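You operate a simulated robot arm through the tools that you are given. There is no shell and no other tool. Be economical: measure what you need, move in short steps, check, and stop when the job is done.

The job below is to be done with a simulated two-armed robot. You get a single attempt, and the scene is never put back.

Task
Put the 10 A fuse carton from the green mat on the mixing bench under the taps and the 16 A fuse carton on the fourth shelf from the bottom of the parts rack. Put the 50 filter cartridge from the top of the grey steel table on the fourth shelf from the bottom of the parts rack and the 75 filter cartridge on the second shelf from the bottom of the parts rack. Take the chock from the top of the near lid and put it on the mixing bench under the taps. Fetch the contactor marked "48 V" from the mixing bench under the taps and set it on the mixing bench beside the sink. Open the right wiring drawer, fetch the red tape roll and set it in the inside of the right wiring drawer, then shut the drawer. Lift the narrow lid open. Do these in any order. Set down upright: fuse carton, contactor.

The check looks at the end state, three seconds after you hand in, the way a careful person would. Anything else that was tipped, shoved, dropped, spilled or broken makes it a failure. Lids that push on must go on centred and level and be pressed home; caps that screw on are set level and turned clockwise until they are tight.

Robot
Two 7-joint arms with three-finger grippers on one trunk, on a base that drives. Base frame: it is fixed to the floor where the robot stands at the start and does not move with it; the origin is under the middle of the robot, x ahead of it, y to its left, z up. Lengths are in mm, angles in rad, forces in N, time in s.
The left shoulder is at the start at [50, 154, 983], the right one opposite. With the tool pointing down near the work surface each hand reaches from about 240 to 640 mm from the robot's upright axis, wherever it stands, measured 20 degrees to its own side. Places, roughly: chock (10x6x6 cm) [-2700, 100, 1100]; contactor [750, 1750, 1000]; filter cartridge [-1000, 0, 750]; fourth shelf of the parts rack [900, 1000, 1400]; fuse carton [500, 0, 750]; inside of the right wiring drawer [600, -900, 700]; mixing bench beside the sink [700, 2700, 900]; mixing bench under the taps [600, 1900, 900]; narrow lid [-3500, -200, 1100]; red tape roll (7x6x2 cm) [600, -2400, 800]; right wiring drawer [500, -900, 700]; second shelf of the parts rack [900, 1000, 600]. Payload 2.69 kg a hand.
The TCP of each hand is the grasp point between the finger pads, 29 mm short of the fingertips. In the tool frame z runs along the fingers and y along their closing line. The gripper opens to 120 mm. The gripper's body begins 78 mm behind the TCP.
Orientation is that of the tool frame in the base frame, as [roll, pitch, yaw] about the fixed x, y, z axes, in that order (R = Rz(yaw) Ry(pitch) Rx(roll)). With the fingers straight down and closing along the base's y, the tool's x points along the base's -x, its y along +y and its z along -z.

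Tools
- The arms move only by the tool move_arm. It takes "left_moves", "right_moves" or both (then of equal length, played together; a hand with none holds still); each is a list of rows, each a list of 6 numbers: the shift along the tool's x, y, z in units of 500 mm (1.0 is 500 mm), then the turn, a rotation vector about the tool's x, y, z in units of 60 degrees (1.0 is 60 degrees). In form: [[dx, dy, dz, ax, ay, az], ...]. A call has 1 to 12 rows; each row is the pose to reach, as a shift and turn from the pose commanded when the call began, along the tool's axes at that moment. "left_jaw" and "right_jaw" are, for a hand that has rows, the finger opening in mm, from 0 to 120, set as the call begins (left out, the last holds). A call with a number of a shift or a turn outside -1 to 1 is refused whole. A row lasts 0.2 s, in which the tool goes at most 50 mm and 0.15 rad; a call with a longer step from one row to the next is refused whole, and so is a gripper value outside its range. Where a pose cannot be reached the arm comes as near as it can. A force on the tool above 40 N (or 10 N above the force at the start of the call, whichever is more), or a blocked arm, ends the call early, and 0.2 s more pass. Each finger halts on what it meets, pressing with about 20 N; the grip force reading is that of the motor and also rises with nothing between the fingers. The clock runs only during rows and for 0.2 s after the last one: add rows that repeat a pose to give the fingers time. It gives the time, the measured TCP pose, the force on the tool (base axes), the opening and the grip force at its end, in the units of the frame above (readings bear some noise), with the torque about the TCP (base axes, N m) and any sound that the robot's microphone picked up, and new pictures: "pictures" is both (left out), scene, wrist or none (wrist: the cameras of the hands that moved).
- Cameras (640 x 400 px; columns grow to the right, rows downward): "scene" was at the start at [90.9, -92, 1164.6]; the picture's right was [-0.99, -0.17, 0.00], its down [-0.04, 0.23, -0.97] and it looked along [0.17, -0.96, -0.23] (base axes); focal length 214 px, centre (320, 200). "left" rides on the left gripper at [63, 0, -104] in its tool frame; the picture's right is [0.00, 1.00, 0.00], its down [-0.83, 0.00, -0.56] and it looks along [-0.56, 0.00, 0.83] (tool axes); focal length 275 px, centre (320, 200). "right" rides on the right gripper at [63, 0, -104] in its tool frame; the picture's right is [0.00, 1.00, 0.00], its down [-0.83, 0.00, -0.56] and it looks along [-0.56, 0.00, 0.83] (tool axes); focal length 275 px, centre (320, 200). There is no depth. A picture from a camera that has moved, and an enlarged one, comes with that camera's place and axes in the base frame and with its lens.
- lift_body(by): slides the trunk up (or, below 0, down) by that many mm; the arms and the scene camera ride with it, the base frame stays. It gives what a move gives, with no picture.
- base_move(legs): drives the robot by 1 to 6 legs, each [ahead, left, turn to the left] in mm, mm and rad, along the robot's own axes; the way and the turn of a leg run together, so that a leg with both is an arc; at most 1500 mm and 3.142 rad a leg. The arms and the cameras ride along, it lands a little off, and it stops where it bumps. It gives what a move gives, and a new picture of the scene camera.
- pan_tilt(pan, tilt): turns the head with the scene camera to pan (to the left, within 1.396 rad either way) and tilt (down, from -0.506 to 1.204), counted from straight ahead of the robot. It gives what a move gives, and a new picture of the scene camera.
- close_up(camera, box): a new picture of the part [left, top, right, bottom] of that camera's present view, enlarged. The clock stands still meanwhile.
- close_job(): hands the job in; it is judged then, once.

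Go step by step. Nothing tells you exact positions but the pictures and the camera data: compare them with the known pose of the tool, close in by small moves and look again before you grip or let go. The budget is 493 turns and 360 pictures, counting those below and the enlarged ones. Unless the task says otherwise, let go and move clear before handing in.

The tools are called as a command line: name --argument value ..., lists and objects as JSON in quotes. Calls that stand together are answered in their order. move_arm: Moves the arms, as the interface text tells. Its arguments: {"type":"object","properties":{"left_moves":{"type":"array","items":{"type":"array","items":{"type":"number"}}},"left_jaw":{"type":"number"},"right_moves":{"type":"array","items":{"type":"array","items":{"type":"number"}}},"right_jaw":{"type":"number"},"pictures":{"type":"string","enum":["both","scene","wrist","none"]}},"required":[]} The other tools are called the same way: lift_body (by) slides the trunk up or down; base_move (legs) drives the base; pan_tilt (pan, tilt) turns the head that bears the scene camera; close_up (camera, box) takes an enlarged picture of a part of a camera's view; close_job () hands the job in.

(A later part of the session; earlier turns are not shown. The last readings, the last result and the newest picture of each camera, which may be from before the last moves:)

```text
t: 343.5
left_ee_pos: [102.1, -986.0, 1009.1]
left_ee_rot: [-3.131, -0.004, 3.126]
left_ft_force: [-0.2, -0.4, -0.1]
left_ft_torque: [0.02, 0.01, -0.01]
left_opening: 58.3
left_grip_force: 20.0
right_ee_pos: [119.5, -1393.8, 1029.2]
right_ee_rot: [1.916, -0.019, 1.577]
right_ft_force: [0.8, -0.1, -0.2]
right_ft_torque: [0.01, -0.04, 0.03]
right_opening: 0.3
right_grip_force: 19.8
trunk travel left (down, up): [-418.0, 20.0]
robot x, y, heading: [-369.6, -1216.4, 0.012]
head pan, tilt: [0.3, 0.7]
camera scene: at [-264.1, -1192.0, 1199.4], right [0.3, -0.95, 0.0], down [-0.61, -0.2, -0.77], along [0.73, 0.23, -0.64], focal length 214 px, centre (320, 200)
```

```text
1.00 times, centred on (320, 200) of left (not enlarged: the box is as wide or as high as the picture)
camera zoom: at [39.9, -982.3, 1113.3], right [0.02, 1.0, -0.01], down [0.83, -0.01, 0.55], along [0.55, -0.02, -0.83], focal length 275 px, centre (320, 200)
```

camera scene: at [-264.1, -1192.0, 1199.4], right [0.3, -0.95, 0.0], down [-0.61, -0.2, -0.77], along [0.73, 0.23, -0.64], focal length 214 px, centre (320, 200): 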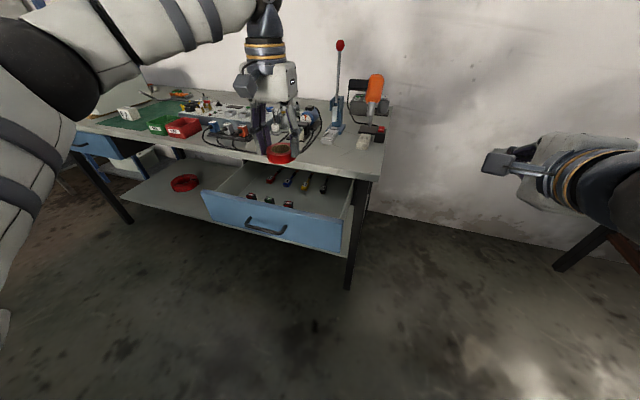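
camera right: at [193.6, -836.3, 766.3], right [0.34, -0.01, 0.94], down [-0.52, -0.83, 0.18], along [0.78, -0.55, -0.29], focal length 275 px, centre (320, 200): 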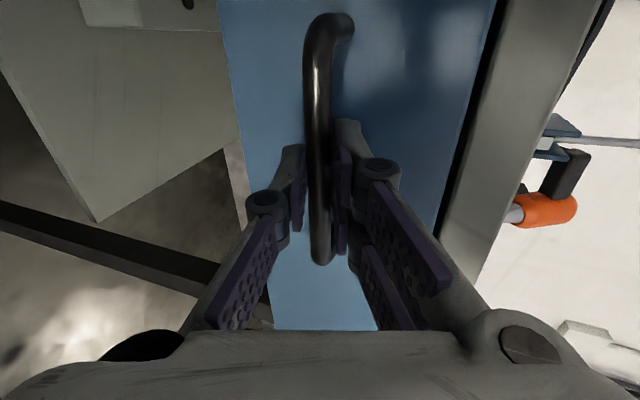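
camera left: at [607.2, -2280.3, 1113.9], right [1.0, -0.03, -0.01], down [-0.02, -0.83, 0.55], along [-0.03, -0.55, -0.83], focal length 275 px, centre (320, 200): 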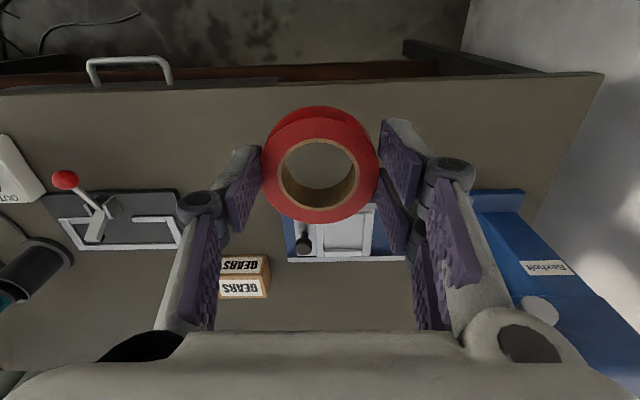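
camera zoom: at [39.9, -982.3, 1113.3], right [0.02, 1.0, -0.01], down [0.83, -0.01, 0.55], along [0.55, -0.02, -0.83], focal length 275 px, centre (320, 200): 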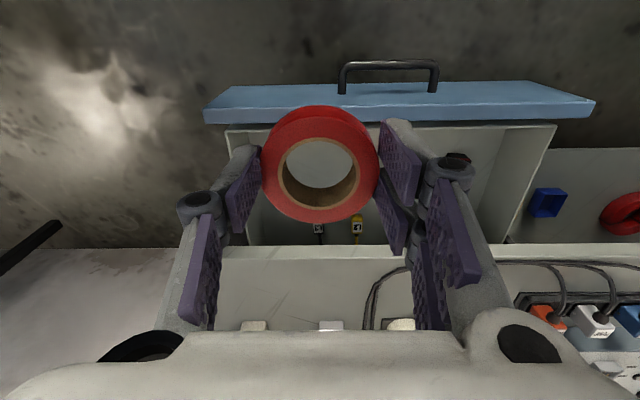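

The right-front part of the drawer is free. I move 80 mm closer and lower the tape into it.

base_move --legs '[[80, 0, -0.012]]'

move_arm --left_moves '[[-0.06, 0, 0.05, 0, 0, 0], [-0.1, 0, 0.13, 0, 0, 0], [-0.1, 0, 0.22, 0, 0, 0], [-0.1, 0, 0.31, 0, 0, 0], [-0.1, 0, 0.38, 0, 0, 0]]' --pictures "both"

```text
t: 344.5
left_ee_pos: [185.9, -990.1, 1009.6]
left_ee_rot: [-3.131, -0.002, 3.116]
left_ft_force: [-0.3, 0.2, -0.5]
left_ft_torque: [-0.01, 0.04, -0.03]
left_opening: 58.3
left_grip_force: 19.9
right_ee_pos: [196.8, -1397.9, 1030.1]
right_ee_rot: [1.916, -0.019, 1.566]
right_ft_force: [-0.4, -0.5, -0.1]
right_ft_torque: [-0.01, 0.0, 0.01]
right_opening: 0.0
right_grip_force: 19.4
trunk travel left (down, up): [-418.0, 20.0]
robot x, y, heading: [-289.4, -1216.8, -0.005]
head pan, tilt: [0.3, 0.7]
camera scene: at [-182.8, -1192.9, 1199.3], right [0.29, -0.96, 0.0], down [-0.62, -0.19, -0.76], along [0.73, 0.23, -0.64], focal length 214 px, centre (320, 200)
```

scene: 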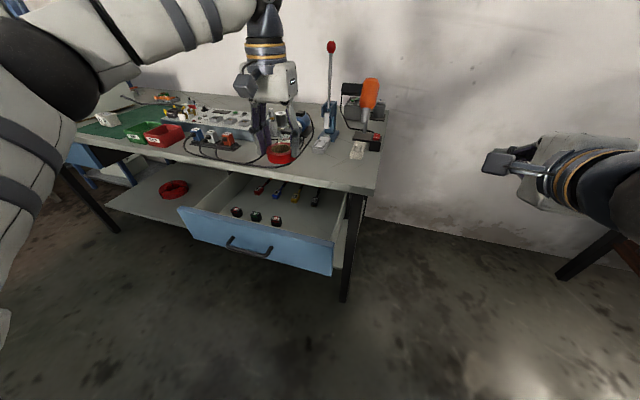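

```text
t: 345.7
left_ee_pos: [231.0, -996.4, 818.8]
left_ee_rot: [-3.131, -0.001, 3.116]
left_ft_force: [-0.2, 0.0, -0.6]
left_ft_torque: [-0.02, 0.02, -0.01]
left_opening: 58.1
left_grip_force: 20.1
right_ee_pos: [196.3, -1397.9, 1030.4]
right_ee_rot: [1.916, -0.019, 1.565]
right_ft_force: [0.3, -0.2, 0.1]
right_ft_torque: [-0.02, -0.03, 0.0]
right_opening: 0.3
right_grip_force: 20.4
trunk travel left (down, up): [-418.0, 20.0]
robot x, y, heading: [-293.0, -1217.1, 0.0]
head pan, tilt: [0.3, 0.7]
camera scene: at [-183.4, -1192.7, 1199.3], right [0.29, -0.96, 0.0], down [-0.62, -0.19, -0.76], along [0.73, 0.23, -0.64], focal length 214 px, centre (320, 200)
camera left: at [169.5, -993.6, 922.0], right [0.03, 1.0, -0.01], down [0.83, -0.02, 0.55], along [0.55, -0.03, -0.83], focal length 275 px, centre (320, 200)
```

scene: 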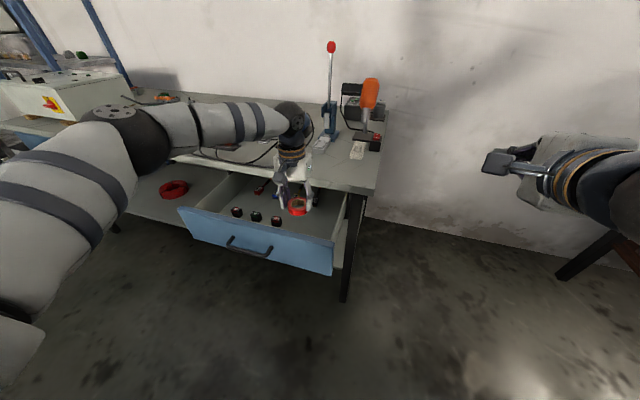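
left: 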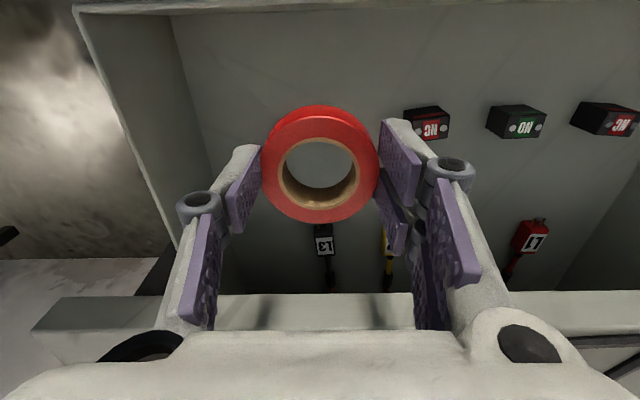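

Clear spot directly below. I lower into the drawer.

move_arm --left_moves '[[0, 0, 0.08, 0, 0, 0], [0, 0, 0.14, 0, 0, 0]]' --pictures "none"

move_arm --left_moves '[[0, 0, 0.02, 0, 0, 0], [0, 0, 0.04, 0, 0, 0]]' --pictures "wrist"

```text
t: 346.3
left_ee_pos: [234.3, -996.8, 749.3]
left_ee_rot: [-3.131, -0.004, 3.115]
left_ft_force: [0.1, -0.5, -0.1]
left_ft_torque: [0.0, 0.03, -0.03]
left_opening: 58.2
left_grip_force: 19.4
right_ee_pos: [196.3, -1397.5, 1029.8]
right_ee_rot: [1.917, -0.017, 1.565]
right_ft_force: [0.7, -0.3, -0.6]
right_ft_torque: [0.02, 0.01, 0.01]
right_opening: 0.0
right_grip_force: 19.9
trunk travel left (down, up): [-418.0, 20.0]
robot x, y, heading: [-295.1, -1215.7, -0.005]
head pan, tilt: [0.3, 0.7]
```

```text
t: 346.9
left_ee_pos: [234.7, -995.9, 731.1]
left_ee_rot: [-3.131, -0.005, 3.115]
left_ft_force: [0.4, 0.2, -1.4]
left_ft_torque: [-0.02, 0.01, 0.02]
left_opening: 58.0
left_grip_force: 20.5
right_ee_pos: [196.3, -1397.7, 1029.8]
right_ee_rot: [1.916, -0.019, 1.567]
right_ft_force: [0.9, -0.1, 0.1]
right_ft_torque: [0.0, 0.01, -0.01]
right_opening: 0.3
right_grip_force: 19.5
trunk travel left (down, up): [-418.0, 20.0]
robot x, y, heading: [-294.0, -1218.3, 0.0]
head pan, tilt: [0.3, 0.7]
camera left: at [172.0, -991.7, 834.1], right [0.03, 1.0, -0.01], down [0.83, -0.02, 0.55], along [0.55, -0.03, -0.83], focal length 275 px, centre (320, 200)
```

left: 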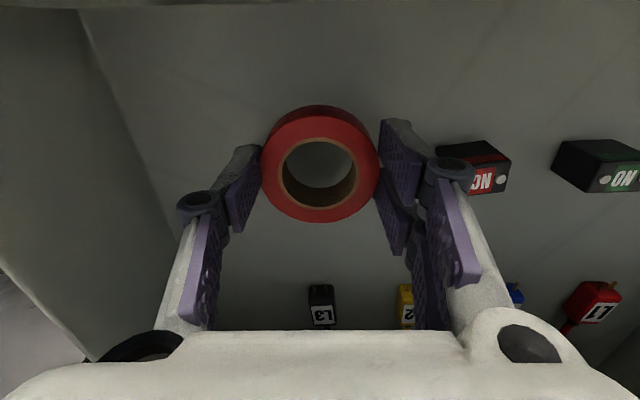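

move_arm --left_moves '[[0, 0, 0.016, 0, 0, 0], [0, 0, 0.03, 0, 0, 0]]' --pictures "none"

```text
t: 347.5
left_ee_pos: [234.1, -995.8, 714.8]
left_ee_rot: [-3.131, -0.003, 3.115]
left_ft_force: [0.4, 0.4, 0.0]
left_ft_torque: [0.0, 0.03, -0.02]
left_opening: 58.2
left_grip_force: 19.8
right_ee_pos: [195.7, -1398.8, 1028.7]
right_ee_rot: [1.914, -0.019, 1.566]
right_ft_force: [-0.2, 0.5, 0.4]
right_ft_torque: [-0.03, -0.03, 0.04]
right_opening: 0.0
right_grip_force: 20.2
trunk travel left (down, up): [-418.0, 20.0]
robot x, y, heading: [-293.1, -1216.8, -0.005]
head pan, tilt: [0.3, 0.7]
```

move_arm --left_moves '[[0, 0, 0.012, 0, 0, 0], [0, 0, 0.024, 0, 0, 0]]' --pictures "wrist"

```text
t: 348.1
left_ee_pos: [233.9, -995.2, 703.3]
left_ee_rot: [-3.131, -0.003, 3.115]
left_ft_force: [1.0, -2.6, 8.8]
left_ft_torque: [-0.04, 0.1, 0.06]
left_opening: 57.1
left_grip_force: 19.7
right_ee_pos: [195.3, -1398.1, 1029.4]
right_ee_rot: [1.916, -0.019, 1.566]
right_ft_force: [0.4, 0.0, 0.7]
right_ft_torque: [0.0, -0.02, -0.01]
right_opening: 0.0
right_grip_force: 19.9
trunk travel left (down, up): [-418.0, 20.0]
robot x, y, heading: [-288.9, -1220.1, -0.006]
head pan, tilt: [0.3, 0.7]
camera left: at [170.9, -991.3, 806.7], right [0.03, 1.0, -0.01], down [0.83, -0.02, 0.55], along [0.55, -0.03, -0.83], focal length 275 px, centre (320, 200)
```

left: 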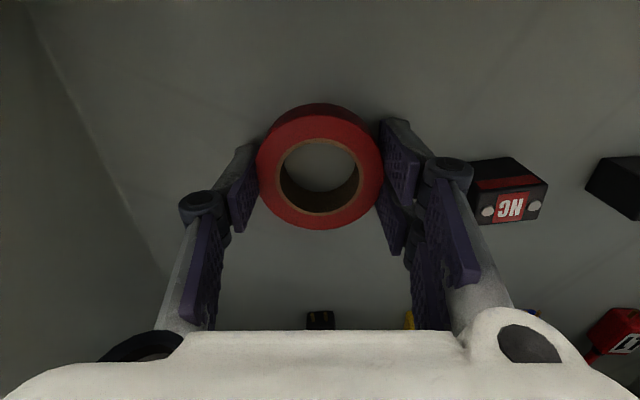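

On the drawer floor. I open slightly and lift out.

move_arm --left_moves '[[0, 0, 0, 0, 0, 0], [0, 0, 0, 0, 0, 0]]' --left_jaw 72 --pictures "none"

move_arm --left_moves '[[0, 0, -0.07, 0, 0, 0], [0, 0, -0.16, 0, 0, 0], [0, 0, -0.25, 0, 0, 0], [0, 0, -0.34, 0, 0, 0], [0.04, 0, -0.42, 0, 0, 0], [0.12, 0, -0.48, 0, 0, 0], [0.2, 0, -0.54, 0, 0, 0]]' --pictures "both"

```text
t: 348.7
left_ee_pos: [233.3, -994.8, 701.3]
left_ee_rot: [-3.131, -0.005, 3.115]
left_ft_force: [1.1, -0.2, -0.1]
left_ft_torque: [-0.01, 0.0, -0.01]
left_opening: 72.2
left_grip_force: 0.1
right_ee_pos: [195.8, -1397.8, 1031.1]
right_ee_rot: [1.917, -0.02, 1.566]
right_ft_force: [0.7, 0.1, -0.4]
right_ft_torque: [0.01, -0.01, 0.02]
right_opening: 0.2
right_grip_force: 20.2
trunk travel left (down, up): [-418.0, 20.0]
robot x, y, heading: [-291.7, -1219.0, -0.006]
head pan, tilt: [0.3, 0.7]
```

```text
t: 350.3
left_ee_pos: [135.3, -989.7, 973.5]
left_ee_rot: [-3.132, -0.002, 3.115]
left_ft_force: [0.6, 0.4, -0.2]
left_ft_torque: [-0.01, -0.05, 0.0]
left_opening: 72.0
left_grip_force: 0.1
right_ee_pos: [195.4, -1397.7, 1031.2]
right_ee_rot: [1.915, -0.019, 1.567]
right_ft_force: [-0.9, 0.4, -0.5]
right_ft_torque: [-0.02, 0.0, -0.03]
right_opening: 0.0
right_grip_force: 20.1
trunk travel left (down, up): [-418.0, 20.0]
robot x, y, heading: [-290.5, -1214.7, 0.003]
head pan, tilt: [0.3, 0.7]
camera scene: at [-184.4, -1192.8, 1199.5], right [0.29, -0.96, 0.0], down [-0.61, -0.19, -0.77], along [0.73, 0.23, -0.64], focal length 214 px, centre (320, 200)
camera left: at [72.6, -985.2, 1078.2], right [0.03, 1.0, -0.01], down [0.83, -0.02, 0.55], along [0.55, -0.02, -0.83], focal length 275 px, centre (320, 200)
```

scene: 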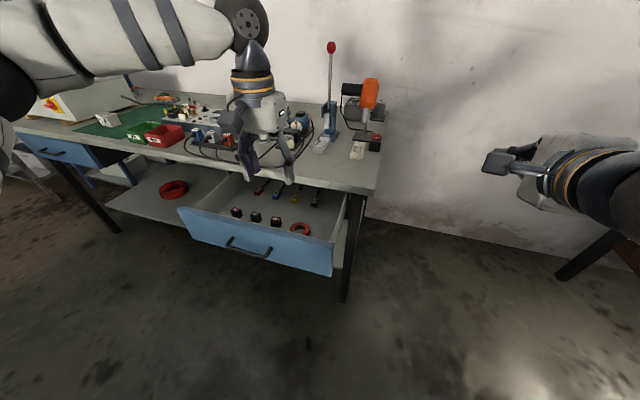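
left: 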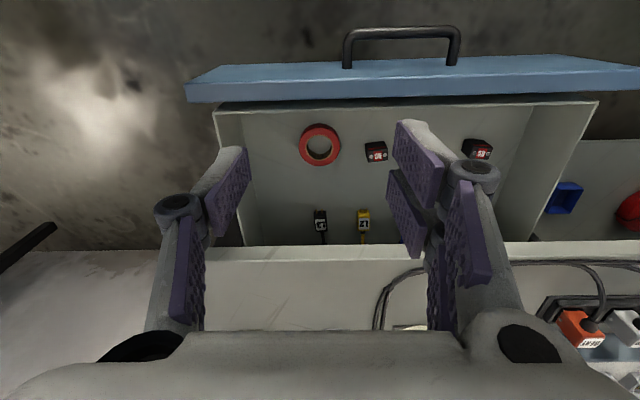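

The tape lies in the drawer. I reposition so the right hand can push the drawer shut.

base_move --legs '[[-230, 0, 0], [0, 498, 0]]'

move_arm --right_moves '[[0, -0.082, 0.03, 0, 0, 0], [0, -0.165, 0.06, 0, 0, 0], [0, -0.247, 0.089, 0, 0, 0], [0, -0.329, 0.118, 0, 0, 0], [0, -0.412, 0.148, 0, 0, 0], [0, -0.494, 0.177, 0, 0, 0]]' --right_jaw 0 --pictures "both"

```text
t: 356.1
left_ee_pos: [-113.8, -464.3, 974.3]
left_ee_rot: [-3.132, -0.003, 3.137]
left_ft_force: [0.2, 0.6, -0.3]
left_ft_torque: [-0.03, -0.01, 0.01]
left_opening: 71.9
left_grip_force: 0.1
right_ee_pos: [-43.2, -872.0, 1029.8]
right_ee_rot: [1.916, -0.02, 1.591]
right_ft_force: [0.3, -1.1, 0.7]
right_ft_torque: [0.0, 0.0, -0.04]
right_opening: 0.0
right_grip_force: 19.7
trunk travel left (down, up): [-418.0, 20.0]
robot x, y, heading: [-535.9, -703.4, 0.023]
head pan, tilt: [0.3, 0.7]
camera scene: at [-428.3, -675.6, 1199.4], right [0.32, -0.95, 0.0], down [-0.61, -0.2, -0.76], along [0.73, 0.24, -0.64], focal length 214 px, centre (320, 200)
```

scene: 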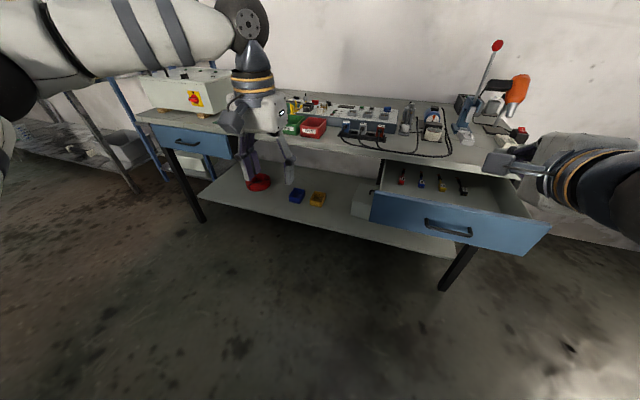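

```text
t: 357.6
left_ee_pos: [-112.6, -465.6, 974.0]
left_ee_rot: [-3.132, -0.003, 3.138]
left_ft_force: [-0.1, 0.1, 0.6]
left_ft_torque: [-0.01, -0.02, 0.0]
left_opening: 72.3
left_grip_force: 0.0
right_ee_pos: [-47.5, -868.4, 768.6]
right_ee_rot: [1.917, -0.021, 1.591]
right_ft_force: [-0.6, 0.1, 0.3]
right_ft_torque: [-0.04, 0.0, -0.04]
right_opening: 0.1
right_grip_force: 19.6
trunk travel left (down, up): [-418.0, 20.0]
robot x, y, heading: [-536.3, -701.7, 0.023]
head pan, tilt: [0.3, 0.7]
camera scene: at [-428.0, -675.9, 1199.3], right [0.32, -0.95, 0.0], down [-0.61, -0.2, -0.76], along [0.73, 0.24, -0.64], focal length 214 px, centre (320, 200)
camera right: at [-146.8, -808.2, 804.7], right [0.34, -0.01, 0.94], down [-0.51, -0.84, 0.18], along [0.79, -0.54, -0.29], focal length 275 px, centre (320, 200)
```

scene: 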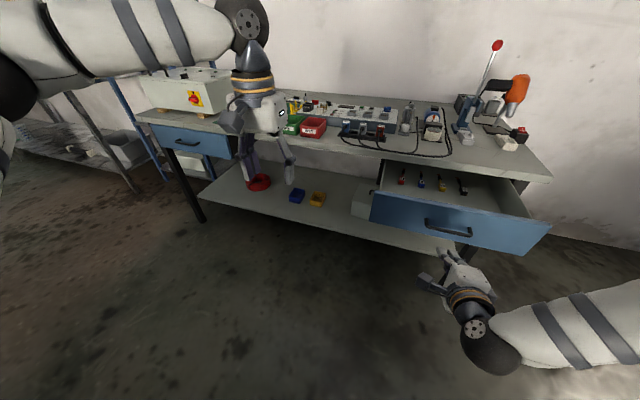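
right: 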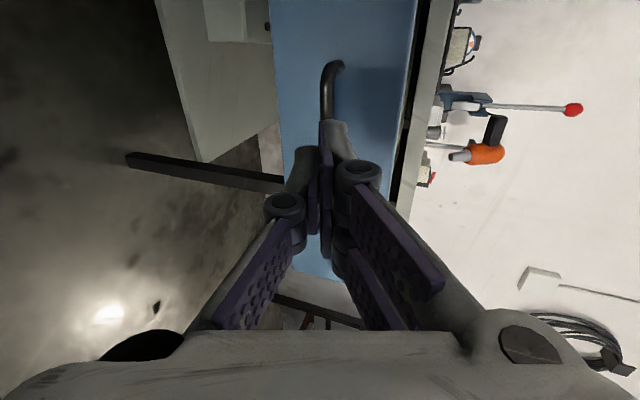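

I straighten and approach the drawer face just above the handle.

base_move --legs '[[0, -15, -0.023], [115, 0, 0]]'

close_up --camera "right" --box '[0, 0, 640, 400]'

```text
t: 359.2
left_ee_pos: [7.6, -489.3, 974.1]
left_ee_rot: [-3.13, -0.004, 3.117]
left_ft_force: [0.1, -0.2, -0.2]
left_ft_torque: [0.0, 0.04, 0.0]
left_opening: 72.1
left_grip_force: 0.1
right_ee_pos: [65.6, -892.4, 767.7]
right_ee_rot: [1.917, -0.018, 1.568]
right_ft_force: [0.6, 0.4, -0.1]
right_ft_torque: [-0.01, 0.01, 0.03]
right_opening: 0.1
right_grip_force: 19.9
trunk travel left (down, up): [-418.0, 20.0]
robot x, y, heading: [-418.7, -717.9, 0.005]
head pan, tilt: [0.3, 0.7]
camera scene: at [-311.4, -693.2, 1199.3], right [0.3, -0.96, 0.0], down [-0.62, -0.19, -0.76], along [0.73, 0.23, -0.64], focal length 214 px, centre (320, 200)
```

scene: 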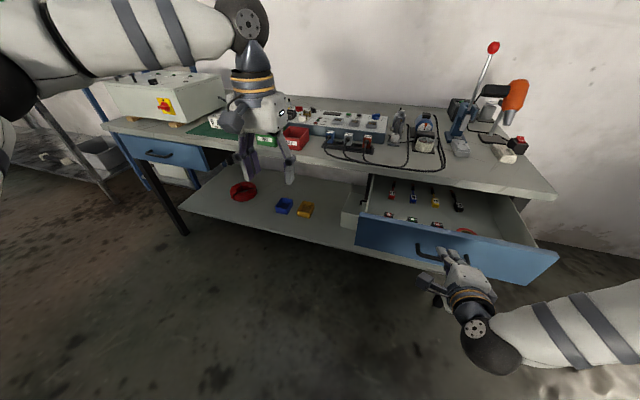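

```text
1.00 times, centred on (320, 200) of right (not enlarged: the box is as wide or as high as the picture)
camera zoom: at [-33.4, -831.7, 804.9], right [0.34, -0.01, 0.94], down [-0.52, -0.83, 0.18], along [0.78, -0.55, -0.29], focal length 275 px, centre (320, 200)
```

zoom: 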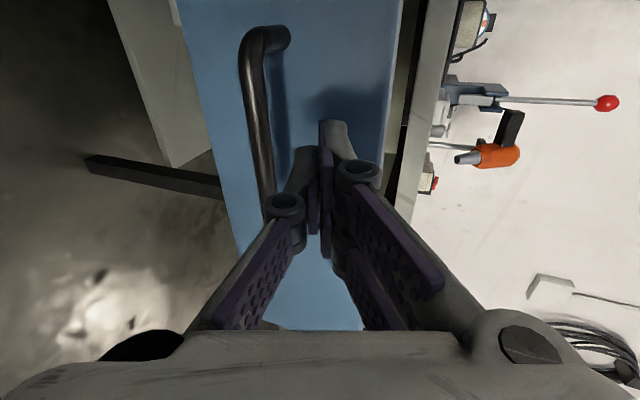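

I raise 6 mm to clear the bar and push by driving ahead.

move_arm --right_moves '[[0, 0.012, 0, 0, 0, 0]]' --pictures "none"

base_move --legs '[[120, 0, -0.005]]'

```text
t: 359.6
left_ee_pos: [6.6, -488.8, 974.6]
left_ee_rot: [-3.131, -0.004, 3.118]
left_ft_force: [-0.5, 0.8, -0.2]
left_ft_torque: [0.01, 0.03, 0.02]
left_opening: 71.9
left_grip_force: 0.1
right_ee_pos: [66.6, -892.8, 774.1]
right_ee_rot: [1.917, -0.019, 1.568]
right_ft_force: [0.1, -0.3, 0.0]
right_ft_torque: [-0.02, 0.01, -0.01]
right_opening: 0.1
right_grip_force: 20.4
trunk travel left (down, up): [-418.0, 20.0]
robot x, y, heading: [-420.5, -718.6, 0.001]
head pan, tilt: [0.3, 0.7]
```

```text
t: 360.8
left_ee_pos: [128.2, -492.5, 973.2]
left_ee_rot: [-3.131, -0.005, 3.108]
left_ft_force: [0.6, 0.0, 0.2]
left_ft_torque: [-0.05, 0.07, -0.02]
left_opening: 72.0
left_grip_force: 0.2
right_ee_pos: [184.5, -897.4, 773.4]
right_ee_rot: [1.916, -0.02, 1.561]
right_ft_force: [0.9, 0.5, -0.1]
right_ft_torque: [0.0, 0.03, -0.04]
right_opening: 0.0
right_grip_force: 19.8
trunk travel left (down, up): [-418.0, 20.0]
robot x, y, heading: [-300.2, -715.2, -0.008]
head pan, tilt: [0.3, 0.7]
camera scene: at [-194.0, -694.4, 1199.3], right [0.29, -0.96, 0.0], down [-0.62, -0.19, -0.76], along [0.73, 0.22, -0.64], focal length 214 px, centre (320, 200)
```

scene: 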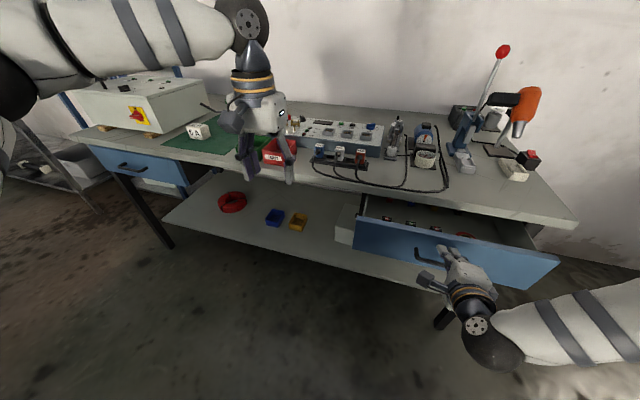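

It's closing. I push another 95 mm by base, then finish with the arm.

base_move --legs '[[95, 0, 0.008]]'

move_arm --right_moves '[[0, 0.007, 0.019, 0, 0, 0], [0, 0.014, 0.038, 0, 0, 0], [0, 0.021, 0.057, 0, 0, 0], [0, 0.028, 0.075, 0, 0, 0]]' --pictures "both"

```text
t: 361.9
left_ee_pos: [219.9, -491.2, 974.6]
left_ee_rot: [-3.132, -0.004, 3.118]
left_ft_force: [1.0, 0.0, -0.7]
left_ft_torque: [0.03, 0.0, 0.01]
left_opening: 72.1
left_grip_force: 0.1
right_ee_pos: [278.3, -894.1, 773.6]
right_ee_rot: [1.917, -0.02, 1.567]
right_ft_force: [0.6, -0.5, 0.3]
right_ft_torque: [-0.05, 0.01, 0.01]
right_opening: 0.1
right_grip_force: 19.3
trunk travel left (down, up): [-418.0, 20.0]
robot x, y, heading: [-209.8, -720.5, -0.006]
head pan, tilt: [0.3, 0.7]
camera scene: at [-99.4, -693.9, 1199.3], right [0.3, -0.96, 0.0], down [-0.62, -0.19, -0.76], along [0.73, 0.23, -0.64], focal length 214 px, centre (320, 200)
```

scene: 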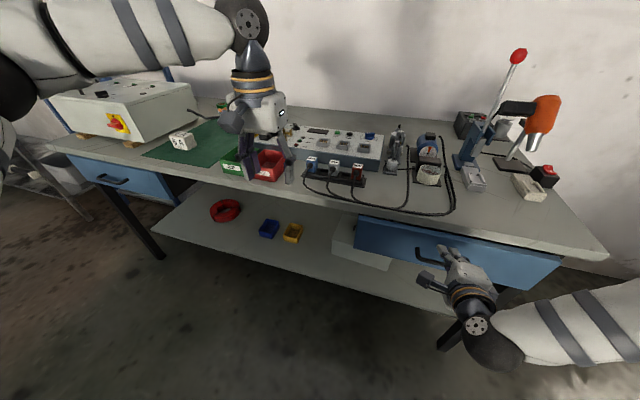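

```text
t: 363.1
left_ee_pos: [216.5, -490.1, 976.3]
left_ee_rot: [-3.134, 0.002, 3.115]
left_ft_force: [-0.2, 0.9, 0.7]
left_ft_torque: [-0.02, -0.03, 0.01]
left_opening: 71.9
left_grip_force: 0.0
right_ee_pos: [310.6, -894.7, 774.8]
right_ee_rot: [1.922, -0.019, 1.573]
right_ft_force: [-23.4, -2.2, 10.8]
right_ft_torque: [0.04, -0.3, -0.03]
right_opening: 0.2
right_grip_force: 19.6
trunk travel left (down, up): [-418.0, 20.0]
robot x, y, heading: [-210.1, -722.1, -0.001]
head pan, tilt: [0.3, 0.7]
stopped in row 4 (right hand): the force on the tool passed its limit at 45 N (the readings are from after the stop); the commanded pose is now the measured one
camera scene: at [-104.8, -694.2, 1200.0], right [0.29, -0.96, 0.0], down [-0.61, -0.19, -0.77], along [0.73, 0.23, -0.64], focal length 214 px, centre (320, 200)
camera right: at [213.1, -832.8, 812.5], right [0.34, -0.02, 0.94], down [-0.52, -0.83, 0.18], along [0.78, -0.55, -0.3], focal length 275 px, centre (320, 200)
```

scene: 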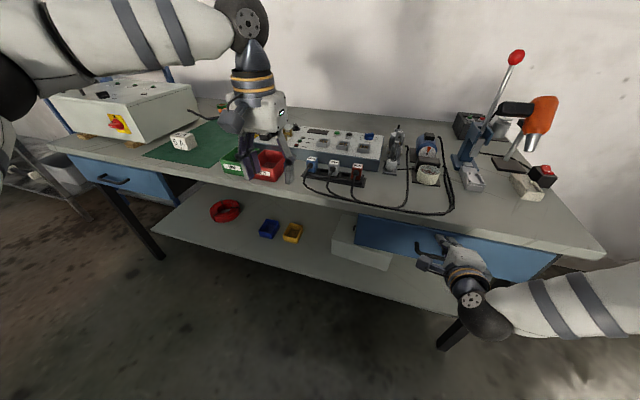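
right: 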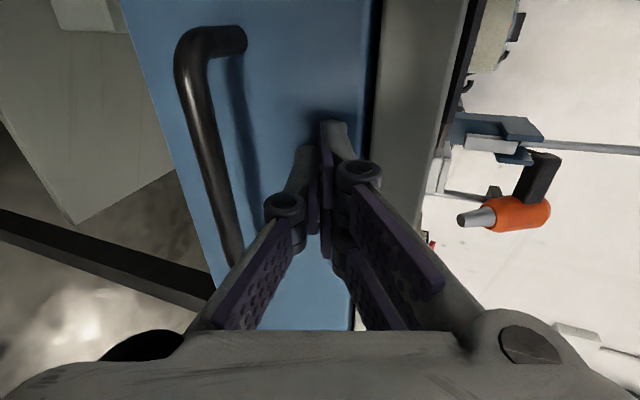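

The drawer hit its stop. I back off and check that it's flush.

base_move --legs '[[-300, 0, 0]]'

pan_tilt --pan -0.1 --tilt 0.55

```text
t: 365.2
left_ee_pos: [-93.4, -489.0, 974.8]
left_ee_rot: [-3.132, -0.001, 3.12]
left_ft_force: [0.4, 0.4, -0.3]
left_ft_torque: [0.05, -0.01, 0.02]
left_opening: 72.1
left_grip_force: 0.0
right_ee_pos: [4.6, -893.3, 772.8]
right_ee_rot: [1.924, -0.019, 1.575]
right_ft_force: [-0.4, 0.9, 0.2]
right_ft_torque: [-0.02, -0.01, -0.02]
right_opening: 0.2
right_grip_force: 19.9
trunk travel left (down, up): [-418.0, 20.0]
robot x, y, heading: [-518.1, -720.2, 0.004]
head pan, tilt: [0.3, 0.7]
camera scene: at [-412.5, -694.0, 1199.4], right [0.3, -0.95, 0.0], down [-0.61, -0.19, -0.77], along [0.73, 0.23, -0.64], focal length 214 px, centre (320, 200)
```

scene: 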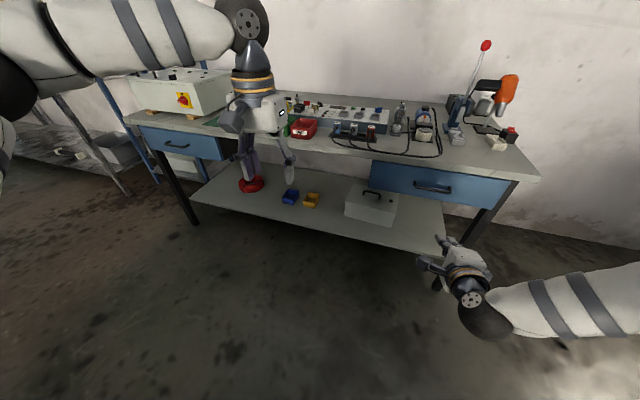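

```text
t: 366.1
left_ee_pos: [-93.1, -488.0, 974.0]
left_ee_rot: [-3.13, -0.002, 3.121]
left_ft_force: [0.4, 0.4, 0.0]
left_ft_torque: [0.0, -0.02, 0.0]
left_opening: 72.2
left_grip_force: 0.0
right_ee_pos: [4.1, -893.8, 773.9]
right_ee_rot: [1.925, -0.02, 1.571]
right_ft_force: [0.1, 0.8, 0.2]
right_ft_torque: [-0.02, -0.01, -0.02]
right_opening: 0.0
right_grip_force: 20.4
trunk travel left (down, up): [-418.0, 20.0]
robot x, y, heading: [-519.2, -718.8, -0.001]
head pan, tilt: [-0.099, 0.55]
camera scene: at [-403.6, -728.0, 1212.5], right [-0.1, -1.0, 0.0], down [-0.52, 0.05, -0.85], along [0.85, -0.08, -0.52], focal length 214 px, centre (320, 200)
```

scene: 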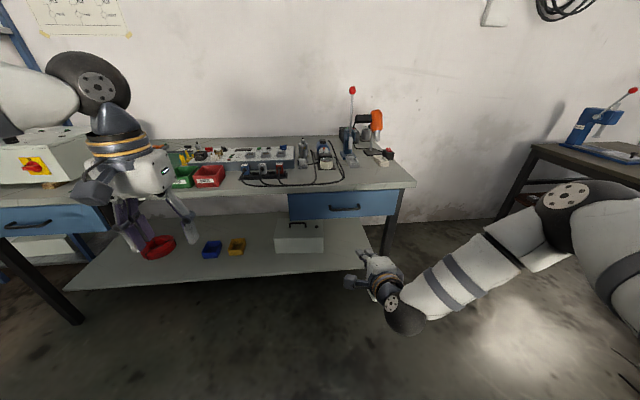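

The drawer is flush. I restore the right hand to a normal tool-down pose in three steps.

move_arm --right_moves '[[0, 0.069, -0.053, 0, 0, -0.125], [0, 0.138, -0.107, 0, 0, -0.25], [0, 0.208, -0.16, 0, 0, -0.375], [0, 0.277, -0.213, 0, 0, -0.5], [0, 0.346, -0.267, 0, 0, -0.625], [0, 0.415, -0.32, 0, 0, -0.75]]' --right_jaw 60 --pictures "none"

move_arm --right_moves '[[0, 0, 0, 0, 0, -0.125], [0, 0, 0, 0, 0, -0.25], [0, 0, 0, 0, 0, -0.375], [0, 0, 0, 0, 0, -0.5], [0, 0, 0, 0, 0, -0.625], [0, 0, 0, 0, 0, -0.75]]' --pictures "none"

move_arm --right_moves '[[0, 0, -0.02, 0, 0.125, 0], [0, 0, -0.04, 0, 0.25, 0], [0, 0, -0.06, 0, 0.375, 0], [0, 0, -0.08, 0, 0.5, 0], [0, 0, -0.1, 0, 0.625, 0], [0, 0, -0.12, 0, 0.75, 0], [0, 0, -0.12, 0, 0.875, 0], [0, 0, -0.12, 0, 1.0, 0]]' --pictures "none"

```text
t: 367.5
left_ee_pos: [-92.8, -489.4, 973.8]
left_ee_rot: [-3.134, -0.001, 3.12]
left_ft_force: [0.2, -0.6, -0.2]
left_ft_torque: [0.03, 0.01, -0.01]
left_opening: 71.8
left_grip_force: 0.1
right_ee_pos: [-72.9, -898.8, 1021.7]
right_ee_rot: [2.047, 0.706, 1.905]
right_ft_force: [-1.1, -0.2, 0.0]
right_ft_torque: [0.0, 0.0, 0.02]
right_opening: 59.8
right_grip_force: 0.1
right hand out of reach, approached as far as the arm can: row 6
trunk travel left (down, up): [-418.0, 20.0]
robot x, y, heading: [-520.8, -720.5, 0.01]
head pan, tilt: [-0.099, 0.55]
```

```text
t: 368.9
left_ee_pos: [-92.9, -489.8, 974.7]
left_ee_rot: [-3.131, -0.002, 3.121]
left_ft_force: [-0.1, 0.0, -0.4]
left_ft_torque: [-0.01, -0.01, -0.02]
left_opening: 72.1
left_grip_force: 0.0
right_ee_pos: [-70.6, -896.1, 1024.1]
right_ee_rot: [3.092, 1.216, 3.096]
right_ft_force: [0.0, 0.0, 0.2]
right_ft_torque: [0.0, 0.0, -0.02]
right_opening: 60.2
right_grip_force: 0.1
trunk travel left (down, up): [-418.0, 20.0]
robot x, y, heading: [-516.7, -719.6, 0.005]
head pan, tilt: [-0.099, 0.55]
```

```text
t: 370.7
left_ee_pos: [-92.8, -487.8, 973.2]
left_ee_rot: [-3.132, -0.003, 3.121]
left_ft_force: [-0.2, 0.1, 0.7]
left_ft_torque: [0.01, -0.02, 0.02]
left_opening: 72.0
left_grip_force: 0.1
right_ee_pos: [-124.4, -897.4, 1042.9]
right_ee_rot: [3.121, 0.168, -3.141]
right_ft_force: [0.4, 0.0, -0.3]
right_ft_torque: [0.01, -0.02, 0.0]
right_opening: 60.2
right_grip_force: 0.1
trunk travel left (down, up): [-418.0, 20.0]
robot x, y, heading: [-523.0, -719.9, 0.005]
head pan, tilt: [-0.099, 0.55]
```

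I drive round to the aisle north of the grey table and turn to face -x.

base_move --legs '[[220, 0, 0], [0, 1450, 0], [0, 0, 1.57], [0, 0, 1.57]]'

pan_tilt --pan 0.15 --tilt 0.15

```text
t: 391.1
left_ee_pos: [-736.6, 495.4, 974.2]
left_ee_rot: [-3.131, -0.002, 0.048]
left_ft_force: [0.2, -0.3, -0.6]
left_ft_torque: [-0.01, 0.02, 0.0]
left_opening: 71.7
left_grip_force: 0.1
right_ee_pos: [-733.1, 905.0, 1043.9]
right_ee_rot: [3.12, 0.17, 0.069]
right_ft_force: [0.1, 1.0, 0.3]
right_ft_torque: [0.01, 0.0, 0.0]
right_opening: 60.2
right_grip_force: 0.1
trunk travel left (down, up): [-418.0, 20.0]
robot x, y, heading: [-324.2, 756.7, -3.067]
head pan, tilt: [-0.099, 0.55]
camera scene: at [-444.4, 756.4, 1212.5], right [0.02, 1.0, 0.0], down [0.52, -0.01, -0.85], along [-0.85, 0.02, -0.52], focal length 214 px, centre (320, 200)
```

scene: 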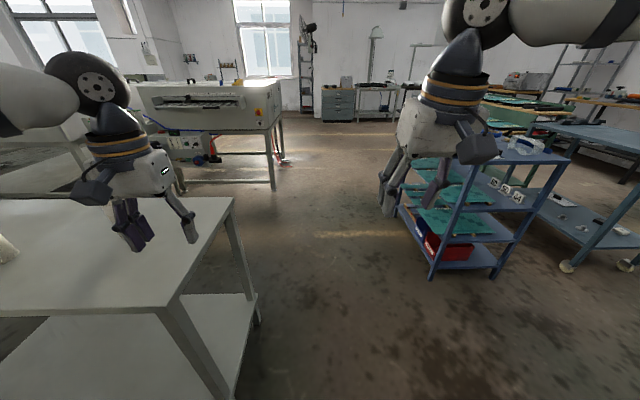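

```text
t: 392.0
left_ee_pos: [-735.9, 495.4, 973.5]
left_ee_rot: [-3.131, -0.001, 0.049]
left_ft_force: [0.7, 0.2, 0.2]
left_ft_torque: [0.01, -0.01, 0.0]
left_opening: 71.8
left_grip_force: 0.0
right_ee_pos: [-732.6, 905.0, 1043.9]
right_ee_rot: [3.12, 0.169, 0.072]
right_ft_force: [-1.1, 0.2, 0.1]
right_ft_torque: [-0.01, 0.05, 0.0]
right_opening: 60.2
right_grip_force: 0.0
trunk travel left (down, up): [-418.0, 20.0]
robot x, y, heading: [-329.3, 760.1, -3.062]
head pan, tilt: [0.15, 0.15]
camera scene: at [-445.1, 733.6, 1249.4], right [-0.22, 0.97, 0.0], down [0.15, 0.03, -0.99], along [-0.96, -0.22, -0.15], focal length 214 px, centre (320, 200)
```

scene: 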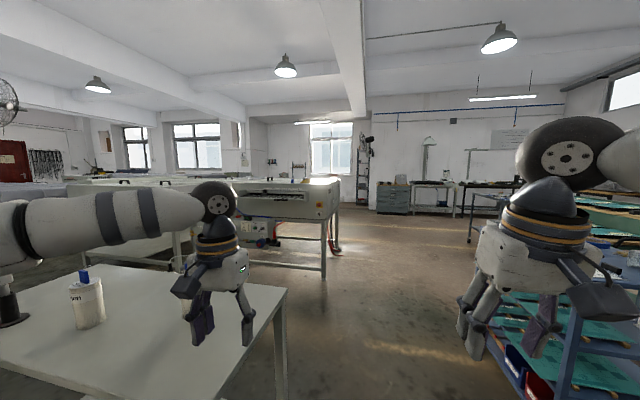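

The machine with lids is ahead at x≈-2700. I drive up the aisle toward it.

base_move --legs '[[0, 0, -0.078], [1300, 0, 0]]'

pan_tilt --pan 0.45 --tilt 0.15

```text
t: 399.0
left_ee_pos: [-2064.1, 560.6, 973.2]
left_ee_rot: [-3.132, -0.002, -0.053]
left_ft_force: [0.2, 0.4, 0.0]
left_ft_torque: [0.0, -0.05, -0.02]
left_opening: 72.2
left_grip_force: 0.1
right_ee_pos: [-2018.2, 967.9, 1043.6]
right_ee_rot: [3.121, 0.17, -0.034]
right_ft_force: [-0.9, -0.1, -0.1]
right_ft_torque: [0.03, 0.0, 0.01]
right_opening: 60.1
right_grip_force: 0.1
trunk travel left (down, up): [-418.0, 20.0]
robot x, y, heading: [-1630.2, 778.5, 3.111]
head pan, tilt: [0.15, 0.15]
camera scene: at [-1749.8, 766.8, 1249.5], right [-0.12, 0.99, 0.0], down [0.15, 0.02, -0.99], along [-0.98, -0.12, -0.15], focal length 214 px, centre (320, 200)
```

scene: 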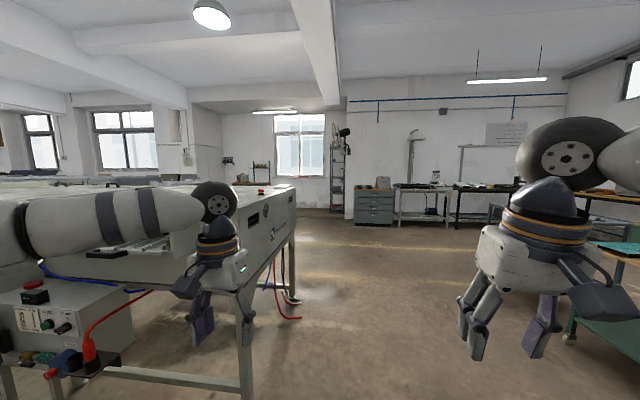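

```text
t: 399.8
left_ee_pos: [-2064.3, 561.6, 973.8]
left_ee_rot: [-3.131, -0.001, -0.054]
left_ft_force: [-0.3, -0.1, -0.1]
left_ft_torque: [0.01, 0.02, 0.01]
left_opening: 71.9
left_grip_force: 0.0
right_ee_pos: [-2018.5, 967.5, 1043.4]
right_ee_rot: [3.121, 0.17, -0.032]
right_ft_force: [0.2, 0.0, -0.3]
right_ft_torque: [0.0, 0.01, 0.02]
right_opening: 59.9
right_grip_force: 0.0
trunk travel left (down, up): [-418.0, 20.0]
robot x, y, heading: [-1630.6, 776.2, 3.106]
head pan, tilt: [0.45, 0.15]
camera scene: at [-1742.2, 740.2, 1249.5], right [-0.41, 0.91, 0.0], down [0.14, 0.06, -0.99], along [-0.9, -0.4, -0.15], focal length 214 px, centre (320, 200)
```

scene: 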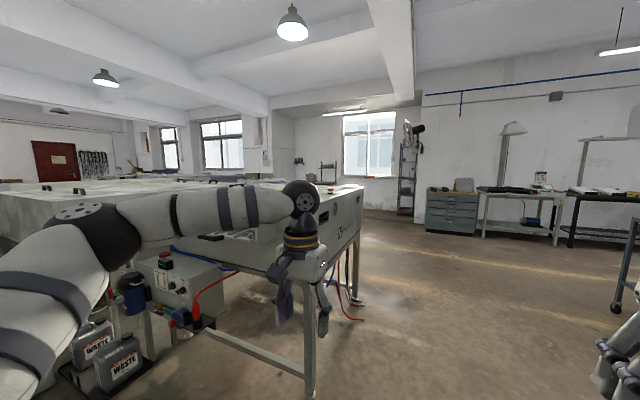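

The machine's corner is at about (-2690,250), running along -x. I drive alongside it and turn to face it.

base_move --legs '[[1060, 0, 0.035], [0, 0, 1.571]]'

pan_tilt --pan -0.1 --tilt 0.35

```text
t: 407.0
left_ee_pos: [-2913.9, 373.7, 975.7]
left_ee_rot: [-3.121, -0.003, 0.53]
left_ft_force: [1.1, 11.8, 2.2]
left_ft_torque: [-0.44, 0.0, 0.25]
left_opening: 66.4
left_grip_force: 0.3
right_ee_pos: [-3106.7, 725.7, 1044.2]
right_ee_rot: [3.12, 0.171, 0.574]
right_ft_force: [0.0, -0.5, -0.6]
right_ft_torque: [-0.04, -0.02, 0.02]
right_opening: 60.0
right_grip_force: 0.0
trunk travel left (down, up): [-418.0, 20.0]
robot x, y, heading: [-2678.6, 791.2, -2.563]
head pan, tilt: [0.45, 0.15]
stopped in leg 2: the force on the tool passed its limit at 73 N (the readings are from after the stop); the commanded pose is now the measured one
camera scene: at [-2750.5, 696.2, 1249.7], right [-0.86, 0.52, 0.0], down [0.08, 0.13, -0.99], along [-0.51, -0.85, -0.15], focal length 214 px, centre (320, 200)
```

scene: 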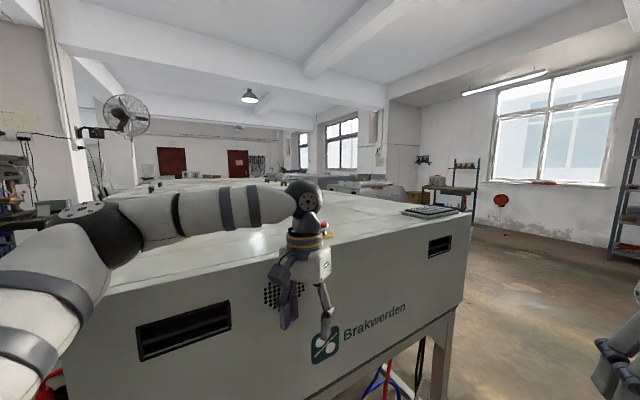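

```text
t: 408.0
left_ee_pos: [-2914.8, 372.2, 975.8]
left_ee_rot: [-3.123, -0.001, 0.532]
left_ft_force: [3.5, 15.8, 3.7]
left_ft_torque: [-0.59, 0.0, 0.35]
left_opening: 64.6
left_grip_force: 0.1
right_ee_pos: [-3107.0, 725.1, 1043.0]
right_ee_rot: [3.12, 0.171, 0.576]
right_ft_force: [-0.8, 0.1, 0.0]
right_ft_torque: [0.04, -0.05, 0.03]
right_opening: 59.8
right_grip_force: 0.2
trunk travel left (down, up): [-418.0, 20.0]
robot x, y, heading: [-2677.5, 790.9, -2.556]
head pan, tilt: [-0.099, 0.351]
camera scene: at [-2785.1, 733.1, 1231.0], right [-0.46, 0.89, 0.0], down [0.3, 0.16, -0.94], along [-0.83, -0.43, -0.34], focal length 214 px, centre (320, 200)
```

scene: 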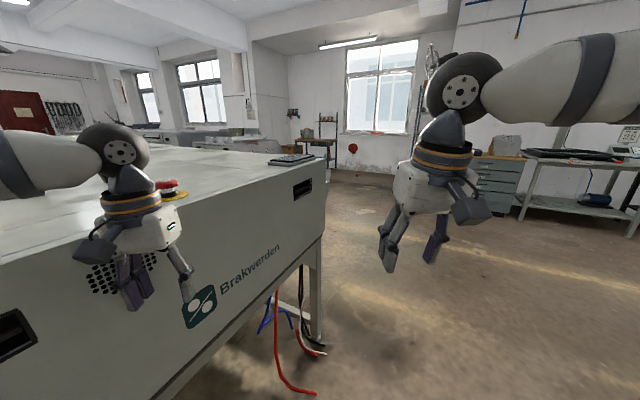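

The left finger touched the machine's side. I back off, finish the turn farther away, and look.

base_move --legs '[[-250, 0, 0], [0, 0, 0.985]]'

pan_tilt --pan -0.2 --tilt 0.25

```text
t: 412.4
left_ee_pos: [-2243.2, 503.4, 974.5]
left_ee_rot: [-3.122, -0.004, 1.534]
left_ft_force: [0.3, 0.5, 0.0]
left_ft_torque: [0.0, 0.02, 0.02]
left_opening: 72.0
left_grip_force: 0.0
right_ee_pos: [-2642.7, 531.3, 1043.1]
right_ee_rot: [3.123, 0.169, 1.577]
right_ft_force: [-1.0, -0.4, -0.3]
right_ft_torque: [-0.02, -0.02, 0.0]
right_opening: 59.9
right_grip_force: 0.1
trunk travel left (down, up): [-418.0, 20.0]
robot x, y, heading: [-2465.8, 924.0, -1.56]
head pan, tilt: [-0.099, 0.351]
camera scene: at [-2476.6, 807.0, 1230.8], right [-1.0, 0.09, 0.0], down [0.03, 0.34, -0.94], along [-0.08, -0.94, -0.34], focal length 214 px, centre (320, 200)
```

scene: 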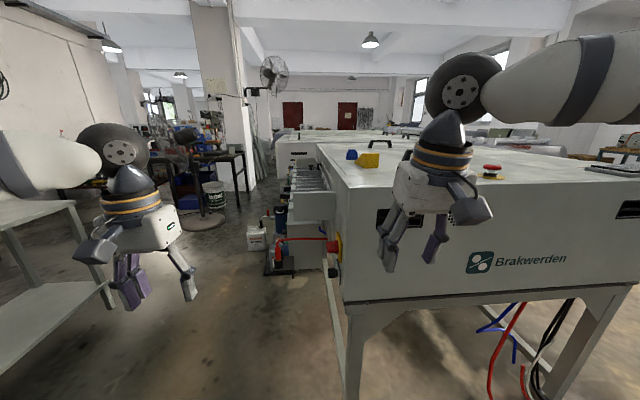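

```text
t: 413.0
left_ee_pos: [-2241.9, 502.7, 975.0]
left_ee_rot: [-3.121, -0.004, 1.536]
left_ft_force: [0.3, 0.1, 0.7]
left_ft_torque: [-0.02, 0.02, 0.0]
left_opening: 72.0
left_grip_force: 0.1
right_ee_pos: [-2642.3, 532.1, 1043.0]
right_ee_rot: [3.123, 0.17, 1.579]
right_ft_force: [0.6, 0.1, -0.2]
right_ft_torque: [-0.02, 0.01, 0.01]
right_opening: 60.0
right_grip_force: 0.1
trunk travel left (down, up): [-418.0, 20.0]
robot x, y, heading: [-2468.4, 925.1, -1.558]
head pan, tilt: [-0.201, 0.25]
camera scene: at [-2486.0, 808.0, 1240.2], right [-0.98, 0.19, 0.0], down [0.05, 0.24, -0.97], along [-0.18, -0.95, -0.25], focal length 214 px, centre (320, 200)
```

scene: 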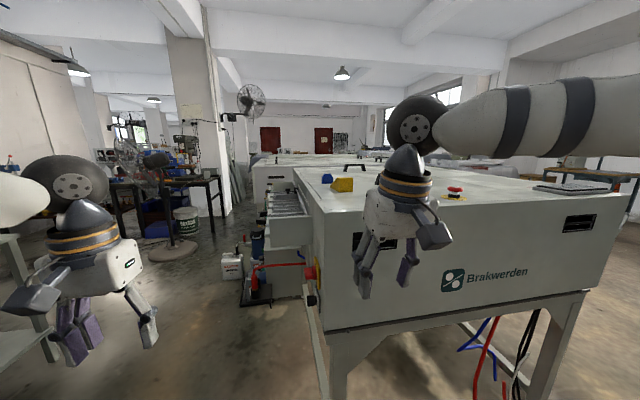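

There are a yellow and a blue block on the lid. I zoom in.

close_up --camera "scene" --box '[290, 145, 480, 215]'

```text
3.37 times, centred on (385, 180) of scene
camera zoom: at [-2486.0, 808.0, 1240.2], right [-0.98, 0.19, 0.0], down [0.05, 0.24, -0.97], along [-0.18, -0.95, -0.25], focal length 722 px, centre (101, 267)
```

zoom: 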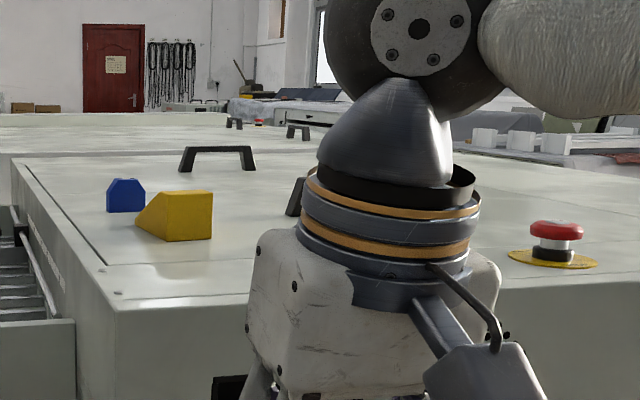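

The yellow wedge is the chock, at about (-2694,126), on a top of z≈1090. I raise the right hand well above the machine and pitch it to 45°.

move_arm --right_moves '[[-0.029, 0, -0.076, 0, -0.117, 0], [-0.059, 0, -0.152, 0, -0.235, 0], [-0.088, 0, -0.228, 0, -0.352, 0], [-0.118, 0, -0.304, 0, -0.47, 0], [-0.147, 0, -0.38, 0, -0.587, 0]]' --right_jaw 100 --pictures "none"

base_move --legs '[[120, 0, -0.012]]'

close_up --camera "right" --box '[0, 0, 640, 400]'

```text
t: 414.2
left_ee_pos: [-2242.8, 503.2, 975.1]
left_ee_rot: [-3.122, -0.002, 1.536]
left_ft_force: [-0.3, 0.2, 0.4]
left_ft_torque: [-0.02, -0.01, 0.02]
left_opening: 71.8
left_grip_force: 0.1
right_ee_pos: [-2644.3, 489.9, 1243.1]
right_ee_rot: [3.114, 0.785, 1.562]
right_ft_force: [-0.3, -0.3, -0.4]
right_ft_torque: [-0.03, -0.01, 0.0]
right_opening: 100.1
right_grip_force: 0.1
trunk travel left (down, up): [-418.0, 20.0]
robot x, y, heading: [-2465.9, 927.9, -1.558]
head pan, tilt: [-0.201, 0.25]
```

```text
t: 415.5
left_ee_pos: [-2247.2, 381.1, 974.5]
left_ee_rot: [-3.121, -0.002, 1.522]
left_ft_force: [0.6, -0.4, 0.1]
left_ft_torque: [0.05, -0.01, -0.01]
left_opening: 72.2
left_grip_force: 0.1
right_ee_pos: [-2647.7, 372.4, 1242.6]
right_ee_rot: [3.114, 0.783, 1.55]
right_ft_force: [0.6, -0.2, -0.6]
right_ft_torque: [0.04, -0.03, 0.04]
right_opening: 99.9
right_grip_force: 0.2
trunk travel left (down, up): [-418.0, 20.0]
robot x, y, heading: [-2464.5, 809.4, -1.566]
head pan, tilt: [-0.201, 0.25]
camera scene: at [-2486.8, 688.8, 1240.2], right [-0.98, 0.2, 0.0], down [0.05, 0.24, -0.97], along [-0.19, -0.95, -0.25], focal length 214 px, centre (320, 200)
```

scene: 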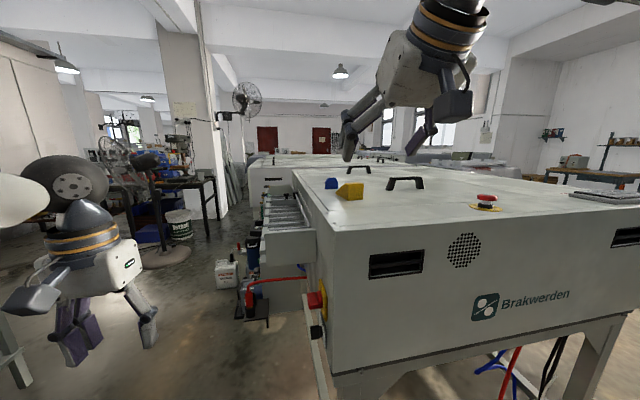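

```text
1.00 times, centred on (320, 200) of right (not enlarged: the box is as wide or as high as the picture)
camera zoom: at [-2649.2, 490.5, 1272.1], right [1.0, 0.0, 0.02], down [-0.02, -0.2, 0.98], along [0.01, -0.98, -0.2], focal length 275 px, centre (320, 200)
```

zoom: 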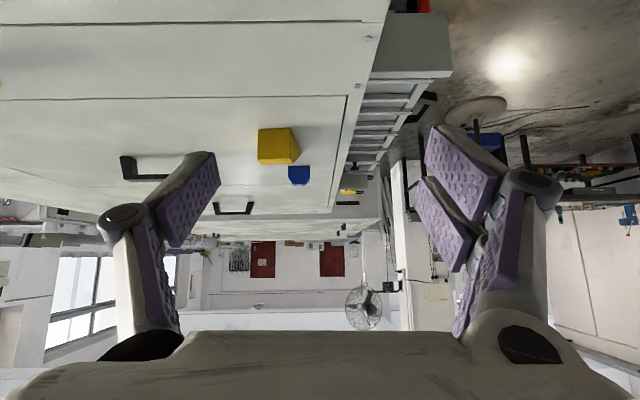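

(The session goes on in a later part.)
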